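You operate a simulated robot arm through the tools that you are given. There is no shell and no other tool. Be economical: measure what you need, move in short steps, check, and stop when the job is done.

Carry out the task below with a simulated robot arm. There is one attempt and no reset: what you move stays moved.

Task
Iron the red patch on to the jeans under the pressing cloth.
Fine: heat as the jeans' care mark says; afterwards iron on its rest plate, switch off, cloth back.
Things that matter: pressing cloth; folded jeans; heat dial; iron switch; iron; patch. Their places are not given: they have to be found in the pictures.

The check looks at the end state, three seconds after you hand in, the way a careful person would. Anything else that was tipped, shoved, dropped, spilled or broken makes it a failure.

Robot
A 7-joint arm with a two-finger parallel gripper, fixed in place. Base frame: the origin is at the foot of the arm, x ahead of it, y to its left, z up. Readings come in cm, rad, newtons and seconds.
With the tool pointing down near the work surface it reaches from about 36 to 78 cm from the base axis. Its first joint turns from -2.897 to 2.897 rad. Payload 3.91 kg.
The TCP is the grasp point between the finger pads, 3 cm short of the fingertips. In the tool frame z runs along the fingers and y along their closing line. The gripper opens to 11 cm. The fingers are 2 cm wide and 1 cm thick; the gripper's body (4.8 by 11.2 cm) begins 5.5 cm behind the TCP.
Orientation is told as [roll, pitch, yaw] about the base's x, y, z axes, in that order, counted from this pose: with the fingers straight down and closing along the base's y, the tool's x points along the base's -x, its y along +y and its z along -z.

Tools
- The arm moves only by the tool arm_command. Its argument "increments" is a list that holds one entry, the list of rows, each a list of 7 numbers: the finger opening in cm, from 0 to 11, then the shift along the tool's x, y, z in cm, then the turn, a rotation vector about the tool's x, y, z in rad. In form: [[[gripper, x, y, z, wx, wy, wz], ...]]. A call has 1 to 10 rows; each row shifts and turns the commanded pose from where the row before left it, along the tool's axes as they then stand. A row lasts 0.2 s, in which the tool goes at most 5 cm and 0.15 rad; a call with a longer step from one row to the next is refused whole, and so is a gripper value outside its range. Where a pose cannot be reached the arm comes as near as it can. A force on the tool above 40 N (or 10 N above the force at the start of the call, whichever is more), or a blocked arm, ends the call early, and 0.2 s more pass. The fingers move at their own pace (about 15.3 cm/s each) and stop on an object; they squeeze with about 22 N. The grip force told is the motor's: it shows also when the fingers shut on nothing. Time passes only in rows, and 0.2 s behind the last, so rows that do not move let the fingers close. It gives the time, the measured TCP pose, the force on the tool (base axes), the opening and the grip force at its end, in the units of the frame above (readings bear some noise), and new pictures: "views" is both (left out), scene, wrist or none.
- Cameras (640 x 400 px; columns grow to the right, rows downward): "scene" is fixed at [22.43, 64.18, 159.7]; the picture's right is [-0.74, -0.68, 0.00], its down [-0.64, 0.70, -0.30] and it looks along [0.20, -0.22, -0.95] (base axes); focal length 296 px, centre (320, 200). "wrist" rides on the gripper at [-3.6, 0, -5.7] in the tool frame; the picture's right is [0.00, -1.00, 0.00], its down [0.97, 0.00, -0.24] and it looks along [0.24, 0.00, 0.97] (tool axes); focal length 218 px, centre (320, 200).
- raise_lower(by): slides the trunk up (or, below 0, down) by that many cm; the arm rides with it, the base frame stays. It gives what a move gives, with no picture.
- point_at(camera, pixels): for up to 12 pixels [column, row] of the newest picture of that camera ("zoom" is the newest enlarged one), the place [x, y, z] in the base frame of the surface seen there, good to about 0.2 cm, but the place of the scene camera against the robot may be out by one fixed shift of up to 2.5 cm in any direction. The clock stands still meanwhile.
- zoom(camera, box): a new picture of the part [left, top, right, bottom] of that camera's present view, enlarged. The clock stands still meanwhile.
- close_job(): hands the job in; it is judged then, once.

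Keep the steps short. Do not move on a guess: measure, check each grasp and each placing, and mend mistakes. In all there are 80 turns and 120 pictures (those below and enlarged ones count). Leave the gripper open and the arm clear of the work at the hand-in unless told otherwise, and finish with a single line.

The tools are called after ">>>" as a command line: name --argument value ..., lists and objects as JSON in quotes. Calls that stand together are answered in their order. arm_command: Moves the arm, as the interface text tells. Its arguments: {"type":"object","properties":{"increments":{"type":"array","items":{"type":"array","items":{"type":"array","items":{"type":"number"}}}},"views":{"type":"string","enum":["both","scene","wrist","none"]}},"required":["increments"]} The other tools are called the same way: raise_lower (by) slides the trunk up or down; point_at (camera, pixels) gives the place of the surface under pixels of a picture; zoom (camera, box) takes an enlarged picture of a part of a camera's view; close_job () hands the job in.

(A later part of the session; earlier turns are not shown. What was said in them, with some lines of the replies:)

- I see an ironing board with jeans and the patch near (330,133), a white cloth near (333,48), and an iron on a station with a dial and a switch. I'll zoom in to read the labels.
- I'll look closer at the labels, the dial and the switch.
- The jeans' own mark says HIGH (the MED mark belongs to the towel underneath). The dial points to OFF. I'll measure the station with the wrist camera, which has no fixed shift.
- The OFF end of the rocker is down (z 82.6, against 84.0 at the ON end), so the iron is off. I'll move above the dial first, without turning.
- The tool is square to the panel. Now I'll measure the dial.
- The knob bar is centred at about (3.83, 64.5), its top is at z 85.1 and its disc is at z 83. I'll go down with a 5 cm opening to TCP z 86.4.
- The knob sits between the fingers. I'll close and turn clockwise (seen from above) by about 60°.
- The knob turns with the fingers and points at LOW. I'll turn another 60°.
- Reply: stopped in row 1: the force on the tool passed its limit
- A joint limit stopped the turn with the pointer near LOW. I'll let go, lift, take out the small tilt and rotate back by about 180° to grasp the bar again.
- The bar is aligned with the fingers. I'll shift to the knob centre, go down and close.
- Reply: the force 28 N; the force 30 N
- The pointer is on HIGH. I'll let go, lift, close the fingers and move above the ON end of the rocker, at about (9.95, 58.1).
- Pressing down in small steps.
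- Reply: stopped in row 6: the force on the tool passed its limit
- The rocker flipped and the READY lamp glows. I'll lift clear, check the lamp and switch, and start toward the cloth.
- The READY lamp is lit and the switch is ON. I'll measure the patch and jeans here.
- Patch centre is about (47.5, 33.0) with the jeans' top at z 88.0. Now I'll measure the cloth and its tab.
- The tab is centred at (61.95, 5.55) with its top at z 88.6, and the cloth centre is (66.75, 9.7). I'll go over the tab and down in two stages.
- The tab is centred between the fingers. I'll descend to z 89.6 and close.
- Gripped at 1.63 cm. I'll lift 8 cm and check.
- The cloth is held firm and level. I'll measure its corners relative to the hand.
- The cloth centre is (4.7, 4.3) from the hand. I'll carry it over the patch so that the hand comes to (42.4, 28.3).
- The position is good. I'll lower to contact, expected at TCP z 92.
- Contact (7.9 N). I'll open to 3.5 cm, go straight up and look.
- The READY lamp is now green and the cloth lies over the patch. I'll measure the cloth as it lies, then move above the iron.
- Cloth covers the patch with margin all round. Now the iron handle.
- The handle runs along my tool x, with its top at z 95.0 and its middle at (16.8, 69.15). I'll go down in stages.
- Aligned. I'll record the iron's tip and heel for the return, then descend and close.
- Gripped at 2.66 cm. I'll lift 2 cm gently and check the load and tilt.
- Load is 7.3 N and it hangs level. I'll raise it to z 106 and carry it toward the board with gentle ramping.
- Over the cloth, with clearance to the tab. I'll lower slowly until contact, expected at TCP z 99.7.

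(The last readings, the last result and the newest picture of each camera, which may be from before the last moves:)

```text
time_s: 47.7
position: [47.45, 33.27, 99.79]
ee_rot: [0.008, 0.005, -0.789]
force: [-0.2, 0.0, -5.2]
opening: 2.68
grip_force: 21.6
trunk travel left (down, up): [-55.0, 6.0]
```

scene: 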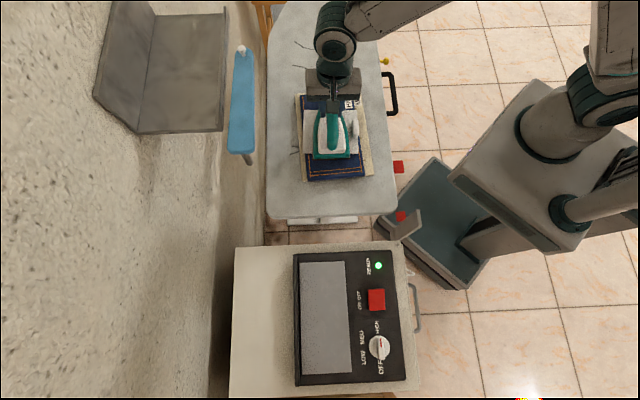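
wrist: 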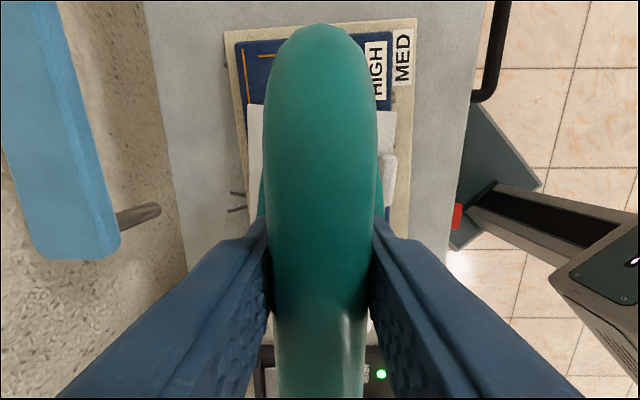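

Just touching. I'll add light pressure in small steps.

>>> arm_command --increments '[[[0, 0, 0, 0.15, 0, 0, 0], [0, 0, 0, 0.1, 0, 0, 0], [0, 0, 0, 0.1, 0, 0, 0], [0, 0, 0, 0.05, 0, 0, 0], [0, 0, 0, 0, 0, 0, 0]]]' --views "none"

```text
time_s: 48.9
position: [47.37, 33.15, 99.53]
ee_rot: [0.009, 0.002, -0.786]
force: [2.0, 2.3, 18.8]
opening: 2.68
grip_force: 21.9
trunk travel left (down, up): [-55.0, 6.0]
```

Pressing with 19 N. I'll hold.

>>> arm_command --increments '[[[0, 0, 0, 0, 0, 0, 0], [0, 0, 0, 0, 0, 0, 0], [0, 0, 0, 0, 0, 0, 0], [0, 0, 0, 0, 0, 0, 0], [0, 0, 0, 0, 0, 0, 0], [0, 0, 0, 0, 0, 0, 0], [0, 0, 0, 0, 0, 0, 0], [0, 0, 0, 0, 0, 0, 0], [0, 0, 0, 0, 0, 0, 0], [0, 0, 0, 0, 0, 0, 0]]]' --views "none"

>>> arm_command --increments '[[[0, 0, 0, 0, 0, 0, 0], [0, 0, 0, 0, 0, 0, 0], [0, 0, 0, 0, 0, 0, 0], [0, 0, 0, 0, 0, 0, 0], [0, 0, 0, 0, 0, 0, 0], [0, 0, 0, 0, 0, 0, 0], [0, 0, 0, 0, 0, 0, 0], [0, 0, 0, 0, 0, 0, 0], [0, 0, 0, 0, 0, 0, 0], [0, 0, 0, 0, 0, 0, 0]]]' --views "none"

>>> arm_command --increments '[[[0, 0, 0, 0, 0, 0, 0], [0, 0, 0, 0, 0, 0, 0], [0, 0, 0, 0, 0, 0, 0], [0, 0, 0, 0, 0, 0, 0], [0, 0, 0, 0, 0, 0, 0], [0, 0, 0, 0, 0, 0, 0], [0, 0, 0, 0, 0, 0, 0], [0, 0, 0, 0, 0, 0, 0]]]' --views "scene"

```text
time_s: 51.1
position: [47.26, 33.18, 99.5]
ee_rot: [0.007, 0.004, -0.789]
force: [-0.4, 1.3, 11.9]
opening: 2.65
grip_force: 22.1
trunk travel left (down, up): [-55.0, 6.0]
```

```text
time_s: 53.3
position: [47.4, 33.33, 99.52]
ee_rot: [0.008, 0.004, -0.788]
force: [-0.1, -0.2, 5.6]
opening: 2.68
grip_force: 22.5
trunk travel left (down, up): [-55.0, 6.0]
```

```text
time_s: 55.1
position: [47.38, 33.24, 99.5]
ee_rot: [0.007, 0.004, -0.788]
force: [1.0, -1.1, 4.6]
opening: 2.66
grip_force: 21.9
trunk travel left (down, up): [-55.0, 6.0]
```

scene: 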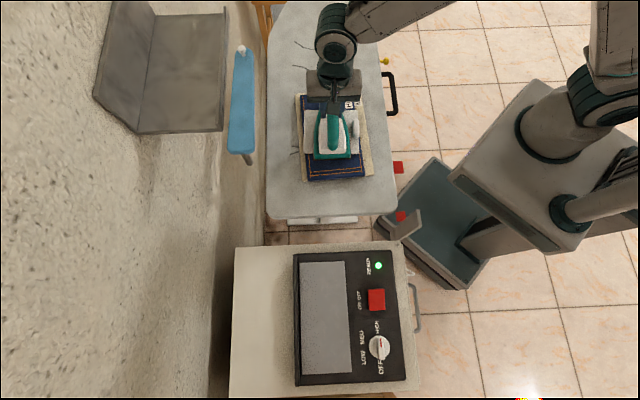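

The force fell to 5 N as the handle crept in the grip. I'll press a little more and hold about 3 s longer.

>>> arm_command --increments '[[[0, 0, 0, 0.12, 0, 0, 0], [0, 0, 0, 0.1, 0, 0, 0], [0, 0, 0, 0, 0, 0, 0], [0, 0, 0, 0, 0, 0, 0], [0, 0, 0, 0, 0, 0, 0], [0, 0, 0, 0, 0, 0, 0], [0, 0, 0, 0, 0, 0, 0], [0, 0, 0, 0, 0, 0, 0], [0, 0, 0, 0, 0, 0, 0], [0, 0, 0, 0, 0, 0, 0]]]' --views "none"

>>> arm_command --increments '[[[0, 0, 0, 0, 0, 0, 0], [0, 0, 0, 0, 0, 0, 0], [0, 0, 0, 0, 0, 0, 0], [0, 0, 0, 0, 0, 0, 0]]]' --views "none"

>>> arm_command --increments '[[[0, 0, 0, -0.5, 0, 0, 0], [0, 0, 0, -1, 0, 0, 0], [0, 0, 0, -2, 0, 0, 0], [0, 0, 0, -2.5, 0, 0, 0], [0, 0, 0, -1, 0, 0, 0], [0, 0, 0, 0, 0, 0, 0]]]' --views "both"

```text
time_s: 57.3
position: [47.33, 33.11, 99.22]
ee_rot: [0.009, 0.003, -0.787]
force: [-0.3, 0.4, 16.7]
opening: 2.66
grip_force: 21.9
trunk travel left (down, up): [-55.0, 6.0]
```

```text
time_s: 58.3
position: [47.37, 33.17, 99.3]
ee_rot: [0.006, 0.003, -0.786]
force: [-0.4, 0.8, 12.5]
opening: 2.66
grip_force: 21.8
trunk travel left (down, up): [-55.0, 6.0]
```

```text
time_s: 59.7
position: [47.31, 33.23, 106.23]
ee_rot: [0.007, 0.004, -0.787]
force: [-0.3, -0.5, -8.3]
opening: 2.68
grip_force: 21.9
trunk travel left (down, up): [-55.0, 6.0]
```

scene: 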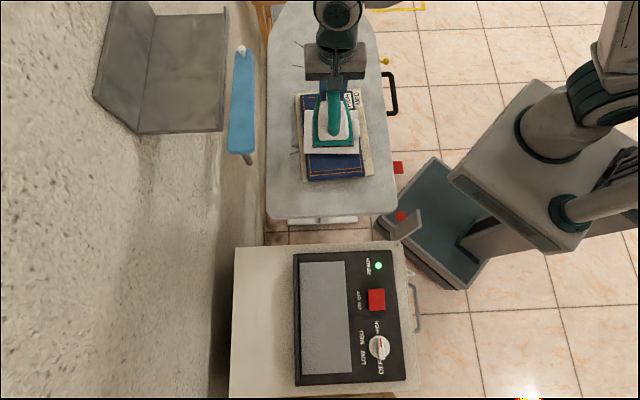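
wrist: 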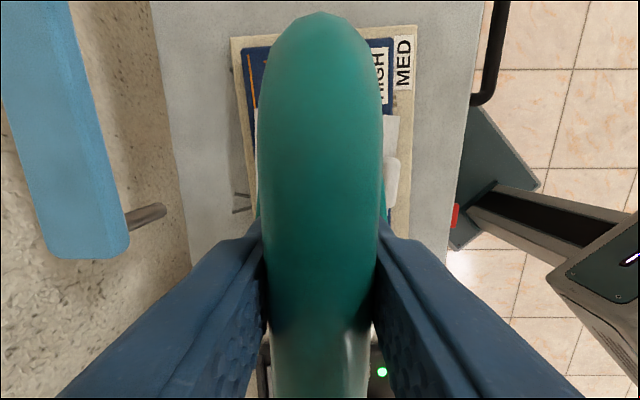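

The iron lifted clear and the cloth stayed. I'll carry it back to the rest plate, to (16.92, 69.18).

>>> arm_command --increments '[[[0, 1.2, 0.1, 0, 0, 0, 0], [0, 2.4, 0.2, 0, 0, 0, 0], [0, 3.2, 0.3, 0, 0, 0, 0], [0, 3.8, 0.3, 0, 0, 0, 0], [0, 3.8, 0.3, 0, 0, 0, 0], [0, 3.8, 0.3, 0, 0, 0, 0], [0, 3.8, 0.3, 0, 0, 0, 0], [0, 3.8, 0.3, 0, 0, 0, 0], [0, 3.8, 0.3, 0, 0, 0, 0]]]' --views "none"

>>> arm_command --increments '[[[0, 3.8, 0.3, 0, 0, 0, 0], [0, 3.5, 0.3, 0, 0, 0, 0], [0, 3.2, 0.3, 0, 0, 0, 0], [0, 3.0, 0.3, 0, 0, 0, 0], [0, 2.2, 0.23, 0, 0, 0, 0], [0, 1.6, 0.1, 0, 0, 0, 0], [0, 0, 0, 0, 0, 0, 0]]]' --views "both"

```text
time_s: 61.7
position: [28.15, 55.95, 106.02]
ee_rot: [0.006, 0.002, -0.787]
force: [0.9, 0.1, -8.4]
opening: 2.66
grip_force: 22.1
trunk travel left (down, up): [-55.0, 6.0]
```

```text
time_s: 63.3
position: [17.19, 69.3, 106.42]
ee_rot: [0.005, 0.003, -0.789]
force: [-0.1, -0.8, -8.8]
opening: 2.66
grip_force: 21.9
trunk travel left (down, up): [-55.0, 6.0]
```

scene: 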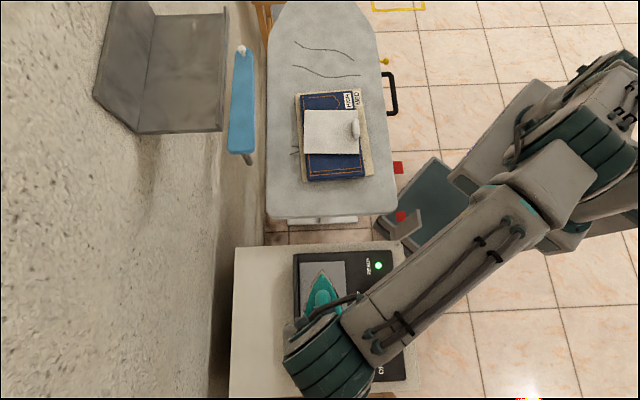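
wrist: 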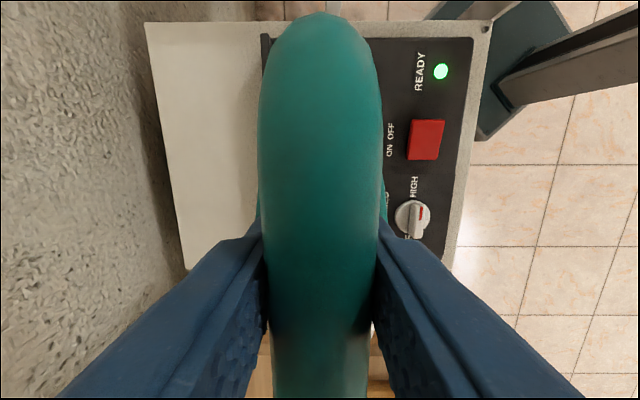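

I'll correct by 0.3 cm and lower, expecting contact near z 93.

>>> arm_command --increments '[[[0, 0.1, -0.28, 2, 0, 0, 0], [0, 0, 0, 3, 0, 0, 0], [0, 0, 0, 3, 0, 0, 0], [0, 0, 0, 2.5, 0, 0, 0], [0, 0, 0, 1.2, 0, 0, 0], [0, 0, 0, 0.7, 0, 0, 0], [0, 0, 0, 0.4, 0, 0, 0], [0, 0, 0, 0.3, 0, 0, 0], [0, 0, 0, 0, 0, 0, 0]]]' --views "wrist"

```text
time_s: 65.3
position: [16.76, 69.21, 93.15]
ee_rot: [0.007, 0.001, -0.786]
force: [-0.6, 0.1, -8.3]
opening: 2.68
grip_force: 21.9
trunk travel left (down, up): [-55.0, 6.0]
```

wrist: 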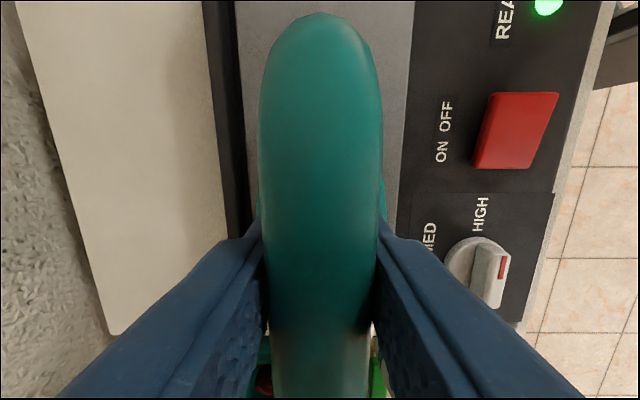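

Not yet touching (still −8 N). I'll lower in finer steps.

>>> arm_command --increments '[[[0, 0, 0, 0.15, 0, 0, 0], [0, 0, 0, 0.15, 0, 0, 0], [0, 0, 0, 0.12, 0, 0, 0], [0, 0, 0, 0, 0, 0, 0]]]' --views "none"

```text
time_s: 66.3
position: [16.98, 69.29, 93.01]
ee_rot: [0.011, 0.007, -0.787]
force: [1.7, 3.4, 13.1]
opening: 2.7
grip_force: 21.7
trunk travel left (down, up): [-55.0, 6.0]
```

It has seated (13 N upward). I'll open to 6 cm and go straight up.

>>> arm_command --increments '[[[4, 0, 0, -0.1, 0, 0, 0], [6, 0, 0, 0, 0, 0, 0], [6, 0, 0, 0, 0, 0, 0], [6, 0, 0, -2, 0, 0, 0], [6, 0, 0, -4, 0, 0, 0], [6, 0, 0, -5, 0, 0, 0], [6, 0, 0, -4, 0, 0, 0], [6, 0, 0, 0, 0, 0, 0]]]' --views "wrist"

```text
time_s: 68.1
position: [17.17, 69.2, 107.79]
ee_rot: [0.009, 0.001, -0.787]
force: [-0.8, -1.2, 0.6]
opening: 5.99
grip_force: 0.2
trunk travel left (down, up): [-55.0, 6.0]
```

wrist: 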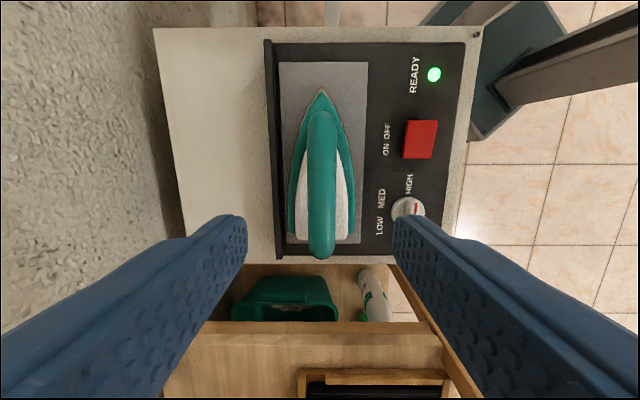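

The iron sits squarely on its plate. I'll measure the rocker in this view before pressing OFF.

>>> point_at --camera "wrist" --pixels '[[405, 124], [437, 124], [421, 126], [403, 155], [431, 156], [420, 140], [434, 74], [321, 92], [300, 240], [345, 240]]'

>>> zoom --camera "wrist" --box '[250, 40, 470, 260]'

```text
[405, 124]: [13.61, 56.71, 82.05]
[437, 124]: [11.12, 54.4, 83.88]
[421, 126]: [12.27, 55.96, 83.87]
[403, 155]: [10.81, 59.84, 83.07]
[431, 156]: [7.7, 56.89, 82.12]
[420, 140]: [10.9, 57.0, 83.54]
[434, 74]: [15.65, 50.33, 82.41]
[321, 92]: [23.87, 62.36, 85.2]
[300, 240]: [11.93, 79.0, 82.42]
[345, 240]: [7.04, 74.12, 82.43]
```

```text
1.82 times, centred on (360, 150) of wrist
```

zoom: 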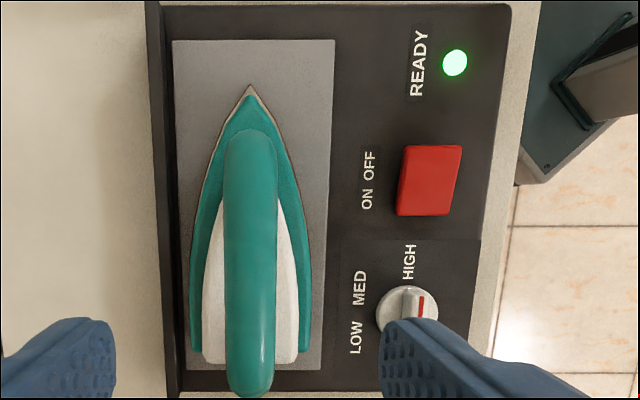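

I'll move over the OFF end, at about (12.1, 55.8), and lower.

>>> arm_command --increments '[[[4, -2, -4.3, 0, 0, 0, 0], [0, -2, -4.4, 0, 0, 0, 0], [0, -1.9, -4.36, 0, 0, 0, 0], [0, 0, 0, 4, 0, 0, 0], [0, 0, 0, 4, 0, 0, 0], [0, 0, 0, 4, 0, 0, 0], [0, 0, 0, 4, 0, 0, 0], [0, 0, 0, 0, 0, 0, 0]]]' --views "wrist"

```text
time_s: 69.9
position: [11.65, 56.09, 91.63]
ee_rot: [0.005, 0.004, -0.786]
force: [0.6, 0.0, -0.1]
opening: 0.0
grip_force: 21.4
trunk travel left (down, up): [-55.0, 6.0]
```

wrist: 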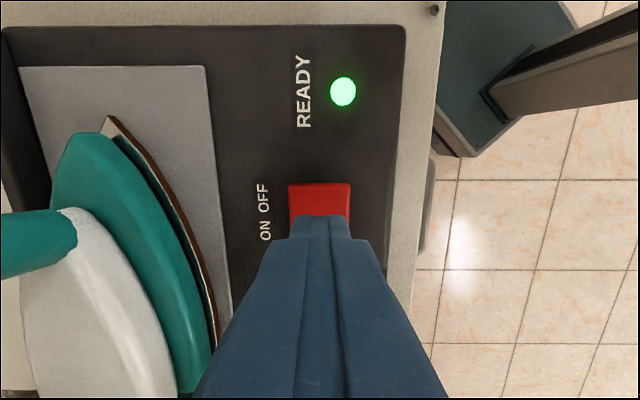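

I'll go 0.6 cm further toward OFF and press.

>>> arm_command --increments '[[[0, -0.6, 0, 1.5, 0, 0, 0], [0, 0, 0, 1.5, 0, 0, 0], [0, 0, 0, 1.0, 0, 0, 0], [0, 0, 0, 0.6, 0, 0, 0], [0, 0, 0, 0.5, 0, 0, 0], [0, 0, 0, 0.4, 0, 0, 0], [0, 0, 0, 0.3, 0, 0, 0]]]' --views "wrist"

```text
time_s: 71.5
position: [12.23, 55.5, 86.48]
ee_rot: [0.015, 0.009, -0.789]
force: [0.3, -2.8, 37.5]
opening: 0.01
grip_force: 22.1
trunk travel left (down, up): [-55.0, 6.0]
```

wrist: 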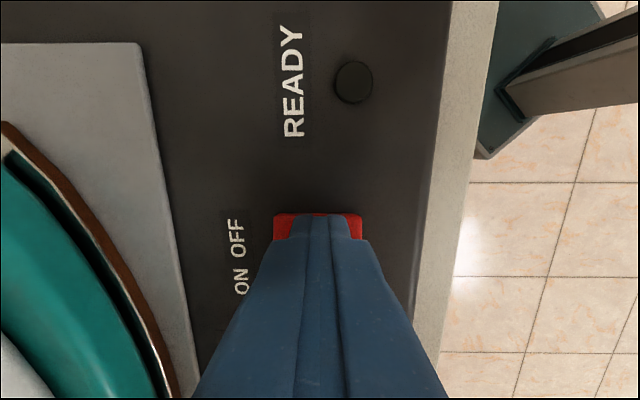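

The lamp went out. I'll lift and travel back toward the cloth.

>>> arm_command --increments '[[[0, 0, 0, -3, 0, 0, 0], [0, 0, 0, -5, 0, 0, 0], [0, 0, 0, -5, 0, 0, 0], [4, 0, 0, -5, 0, 0, 0], [5, 0, 0, 0, 0, 0, 0]]]' --views "wrist"

>>> arm_command --increments '[[[5, -4, 0.2, 0, 0, 0, 0], [5, -4.5, 0.2, 0, 0, 0, 0], [5, -4.5, 0.3, 0, 0, 0, 0], [5, -4.5, 0.3, 0, 0, 0, 0], [5, -4.5, 0.3, 0, 0, 0, 0], [5, -4.5, 0.3, 0, 0, 0, 0], [5, -4.5, 0.3, 0, 0, 0, 0], [5, -4, 0.3, 0, 0, 0, 0.04], [5, 0, 0, 0, 0, 0, 0]]]' --views "both"

```text
time_s: 72.7
position: [11.99, 54.95, 104.13]
ee_rot: [0.007, 0.001, -0.786]
force: [0.5, -0.3, -0.1]
opening: 5.02
grip_force: 0.1
trunk travel left (down, up): [-55.0, 6.0]
```

wrist: 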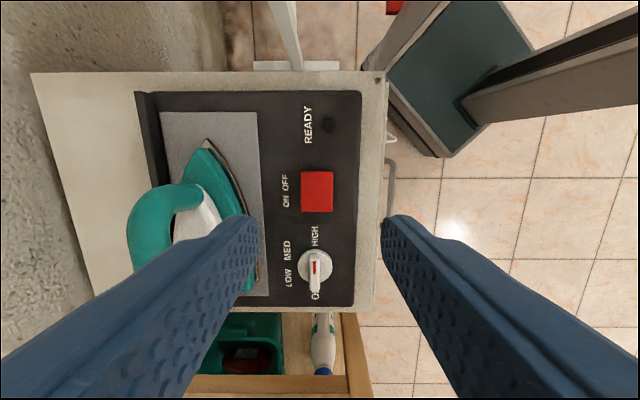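

```text
time_s: 74.7
position: [38.55, 31.99, 103.8]
ee_rot: [0.009, 0.004, -0.826]
force: [-0.6, -1.1, -0.6]
opening: 5.01
grip_force: 0.1
trunk travel left (down, up): [-55.0, 6.0]
```

scene: 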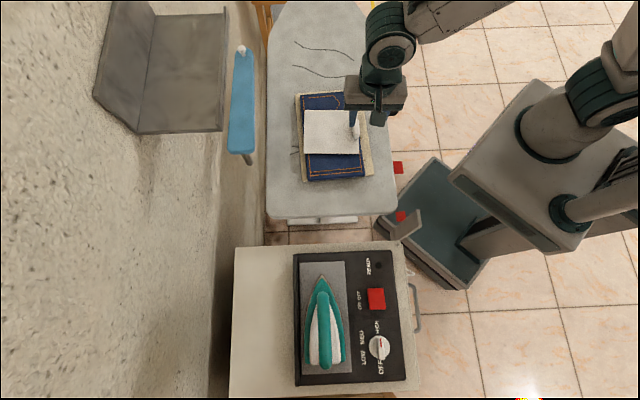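
wrist: 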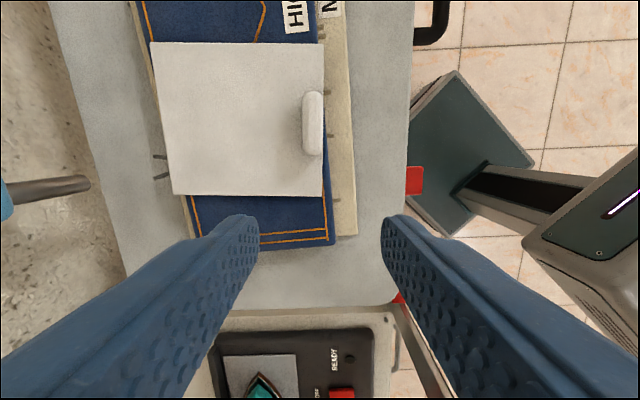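

The switch is off and the lamp dark. Now I'll measure the tab.

>>> point_at --camera "wrist" --pixels '[[313, 97], [313, 122], [313, 148], [152, 43], [322, 45], [174, 192], [321, 193]]'

```text
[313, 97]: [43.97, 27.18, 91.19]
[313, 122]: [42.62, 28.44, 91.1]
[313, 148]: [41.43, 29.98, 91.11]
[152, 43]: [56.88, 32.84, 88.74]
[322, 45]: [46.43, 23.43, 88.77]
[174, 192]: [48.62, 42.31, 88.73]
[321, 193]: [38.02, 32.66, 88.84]
```

Tab centre (42.6, 28.5), top z 91.1. I'll align over it and go down in two stages.

>>> arm_command --increments '[[[5, -2.7, 0.34, 0, 0, 0, 0], [5, -2.6, 0.34, 0, 0, 0, 0], [5, 0, 0, 4, 0, 0, 0], [5, 0, 0, 3.5, 0, 0, 0], [5, 0, 0, 0, 0, 0, 0]]]' --views "wrist"

```text
time_s: 75.9
position: [42.5, 28.74, 96.44]
ee_rot: [0.008, 0.004, -0.827]
force: [-0.4, -0.2, 0.4]
opening: 5.01
grip_force: 0.1
trunk travel left (down, up): [-55.0, 6.0]
```

wrist: 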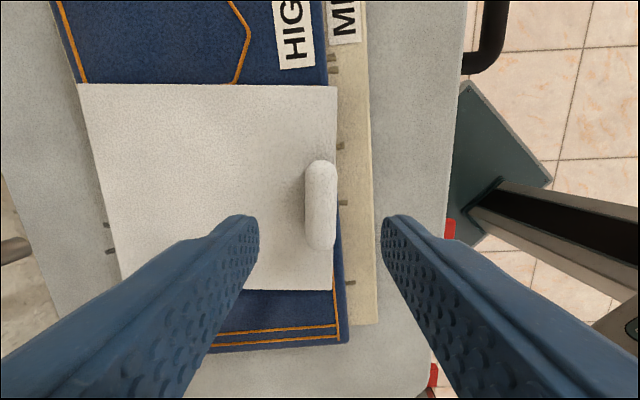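

>>> arm_command --increments '[[[5, 0, 0, 2, 0, 0, 0], [5, 0, 0, 1.5, 0, 0, 0], [5, 0, 0, 0.85, 0, 0, 0], [5, 0, 0, 0, 0, 0, 0], [0, 0, 0, 0, 0, 0, 0], [0, 0, 0, 0, 0, 0, 0], [0, 0, 0, 0, 0, 0, 0]]]' --views "none"

>>> arm_command --increments '[[[0, 0, 0, -0.7, 0, 0, 0], [0, 0, 0, -1.5, 0, 0, 0], [0, 0, 0, -2.5, 0, 0, 0], [0, 0, 0, -2.5, 0, 0, 0], [0, 0, 0, 0, 0, 0, 0]]]' --views "both"

```text
time_s: 77.5
position: [42.43, 28.71, 92.05]
ee_rot: [0.008, 0.004, -0.826]
force: [-0.8, -0.2, -1.0]
opening: 1.61
grip_force: 21.8
trunk travel left (down, up): [-55.0, 6.0]
```

```text
time_s: 78.7
position: [42.53, 28.5, 99.21]
ee_rot: [0.008, 0.002, -0.828]
force: [-0.6, 0.1, -0.3]
opening: 1.61
grip_force: 21.7
trunk travel left (down, up): [-55.0, 6.0]
```

scene: 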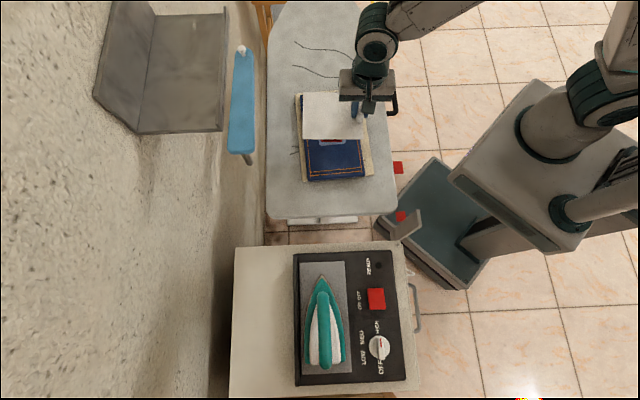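
wrist: 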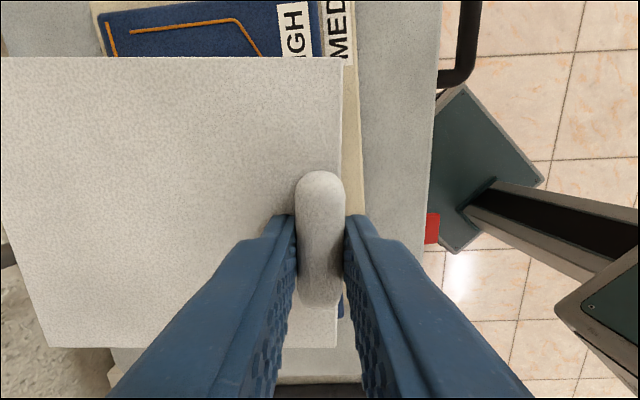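

The cloth is held. I'll carry it back toward its original place, with the hand going to (61.8, 5.75).

>>> arm_command --increments '[[[0, -2.5, -0.1, 0, 0, 0, 0], [0, -4, -0.15, 0, 0, 0, 0], [0, -4, -0.15, 0, 0, 0, 0], [0, -4, -0.16, 0, 0, 0, 0], [0, -4, -0.16, 0, 0, 0, 0], [0, -4, -0.16, 0, 0, 0, 0], [0, -4, -0.16, 0, 0, 0, 0], [0, -3.3, -0.16, 0, 0, 0, 0], [0, 0, 0, 0, 0, 0, 0]]]' --views "both"

```text
time_s: 80.7
position: [61.73, 5.93, 99.13]
ee_rot: [0.007, 0.003, -0.826]
force: [-0.1, -0.7, 0.8]
opening: 1.6
grip_force: 22.3
trunk travel left (down, up): [-55.0, 6.0]
```

scene: 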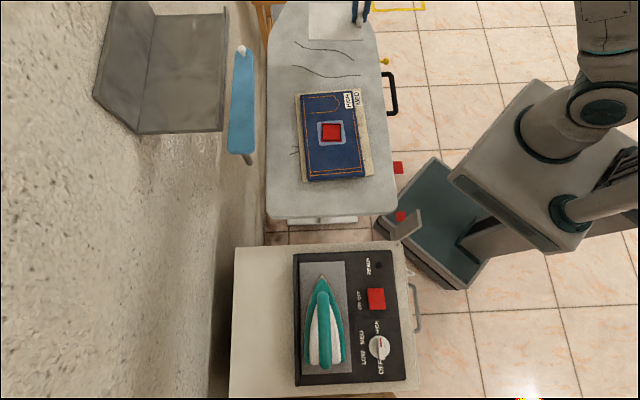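
wrist: 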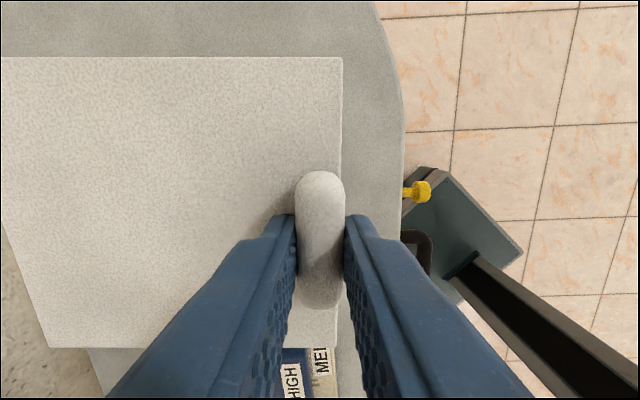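

The patch shows a darker outline now. I'll inspect it close up before putting the cloth down.

>>> zoom --camera "scene" --box '[305, 110, 355, 155]'

```text
8.89 times, centred on (330, 132) of scene
```

zoom: 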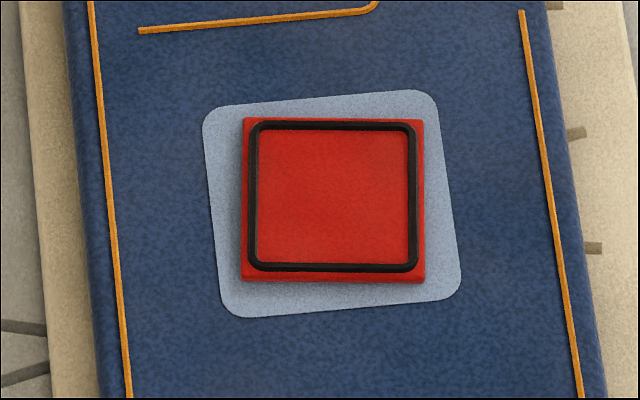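

The patch now shows a dark seam all round, so it has bonded and is still centred on the mark. I'll lower the cloth, expecting contact at z 89.4.

>>> arm_command --increments '[[[0, -0.18, -0.07, 3, 0, 0, 0], [0, 0, 0, 3, 0, 0, 0], [0, 0, 0, 2, 0, 0, 0], [0, 0, 0, 0.8, 0, 0, 0], [0, 0, 0, 0.4, 0, 0, 0], [0, 0, 0, 0.3, 0, 0, 0], [0, 0, 0, 0.2, 0, 0, 0], [0, 0, 0, 0, 0, 0, 0]]]' --views "none"

```text
time_s: 82.5
position: [61.77, 5.78, 89.43]
ee_rot: [0.006, 0.003, -0.827]
force: [-0.3, -1.6, -0.3]
opening: 1.61
grip_force: 22.1
trunk travel left (down, up): [-55.0, 6.0]
```

>>> arm_command --increments '[[[0, 0, 0, 0.1, 0, 0, 0], [0, 0, 0, 0.1, 0, 0, 0], [0, 0, 0, 0, 0, 0, 0]]]' --views "none"

```text
time_s: 83.3
position: [62.05, 5.83, 89.46]
ee_rot: [0.01, 0.002, -0.827]
force: [2.0, -0.9, 12.7]
opening: 1.6
grip_force: 22.0
trunk travel left (down, up): [-55.0, 6.0]
```

Contact (12.7 N). I'll release, rise straight up and back off toward the start for a final look.

>>> arm_command --increments '[[[3.5, 0, 0, -0.1, 0, 0, 0], [3.5, 0, 0, 0, 0, 0, 0], [3.5, 0, 0, -1.5, 0, 0, 0], [3.5, 0, 0, -3, 0, 0, 0], [5, 0, 0, -5, 0, 0, 0], [8, 2, 0, -4.5, 0, 0, 0], [11, 4, 0, -2, 0, 0, 0], [11, 4, 0, 0, 0, 0, 0], [11, 0, 0, 0, 0, 0, 0]]]' --views "both"

```text
time_s: 85.3
position: [55.19, 13.14, 105.32]
ee_rot: [0.008, 0.004, -0.829]
force: [-0.3, -0.2, -0.7]
opening: 11.01
grip_force: 0.0
trunk travel left (down, up): [-55.0, 6.0]
```

scene: 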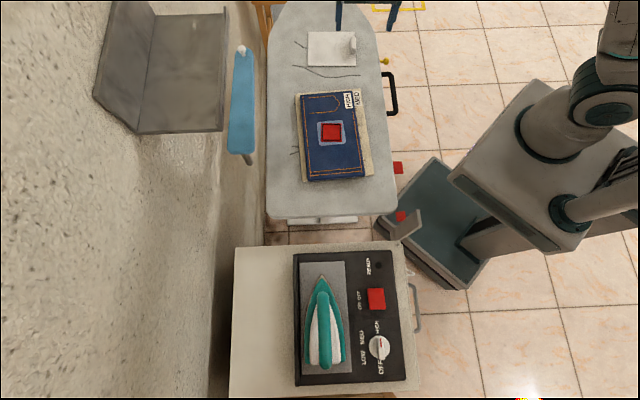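
wrist: 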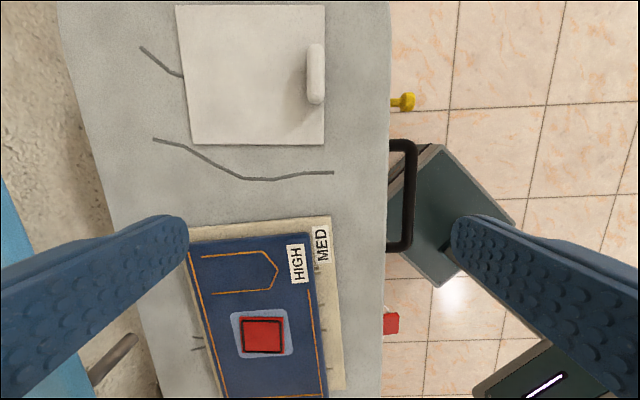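

I'll check the cloth's place against where it was at first (corners (76.2, 9.7), (57.3, 9.7)).

>>> point_at --camera "wrist" --pixels '[[178, 7], [322, 8], [191, 140], [322, 142], [314, 72]]'

>>> arm_command --increments '[[[11, 0, 0, -4, 0, 0, 0], [11, 0, 0, -4, 0, 0, 0], [11, 4.5, -4, 0, 0, 0, -0.1], [11, 4.5, -4, 0, 0, 0, -0.1], [11, 4.5, -2, 0, 0, 0, -0.1], [11, 4.5, 0, 0, 0, 0, -0.1]]]' --views "scene"

```text
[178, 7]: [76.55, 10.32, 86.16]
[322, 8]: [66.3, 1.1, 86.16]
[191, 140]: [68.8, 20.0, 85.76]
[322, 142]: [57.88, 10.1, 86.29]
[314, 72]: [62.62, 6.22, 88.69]
```

```text
refused: row 3 steps farther than a row can; nothing moved
```

The cloth is within about 0.7 cm of its first place. I'll withdraw the arm in smaller steps.

>>> arm_command --increments '[[[11, 0, 0, -4, 0, 0, 0], [11, 0, 0, -4, 0, 0, 0], [11, 3, -3, 0, 0, 0, 0], [11, 3, -3, 0, 0, 0, 0], [11, 3, -3, 0, 0, 0, 0], [11, 3, -2, 0, 0, 0, 0], [11, 0, 0, 0, 0, 0, 0]]]' --views "scene"

>>> zoom --camera "scene" --box '[280, 240, 430, 395]'

```text
time_s: 86.9
position: [38.82, 14.37, 113.32]
ee_rot: [0.007, 0.004, -0.829]
force: [-0.2, 0.0, -0.4]
opening: 11.01
grip_force: 0.1
trunk travel left (down, up): [-55.0, 6.0]
```

scene: 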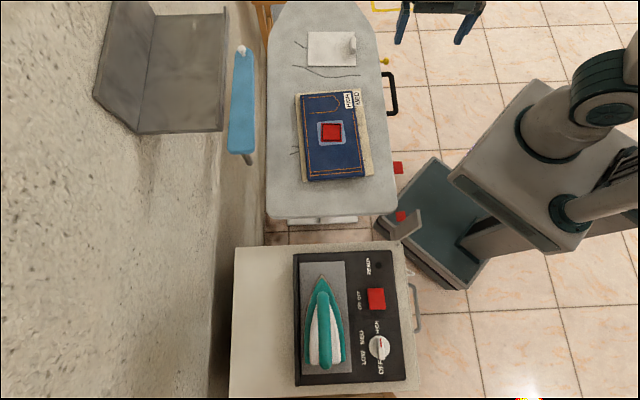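

```text
2.58 times, centred on (355, 318) of scene
```

zoom: 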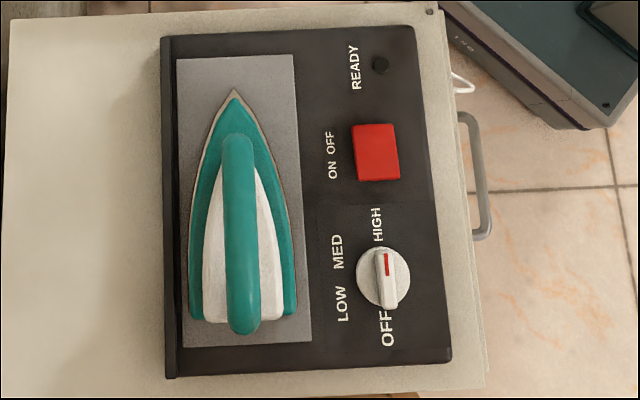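

The patch is bonded, the iron is on its rest plate, the switch is off with the dial on HIGH, the cloth is back and the arm is clear. Handing in.

>>> close_job

```text
The job is handed in.
```

The red patch is ironed on to the jeans at HIGH under the pressing cloth; the iron is on its rest plate, the switch is off, the dial is still at HIGH, and the cloth is back within about 0.7 cm of its first place.
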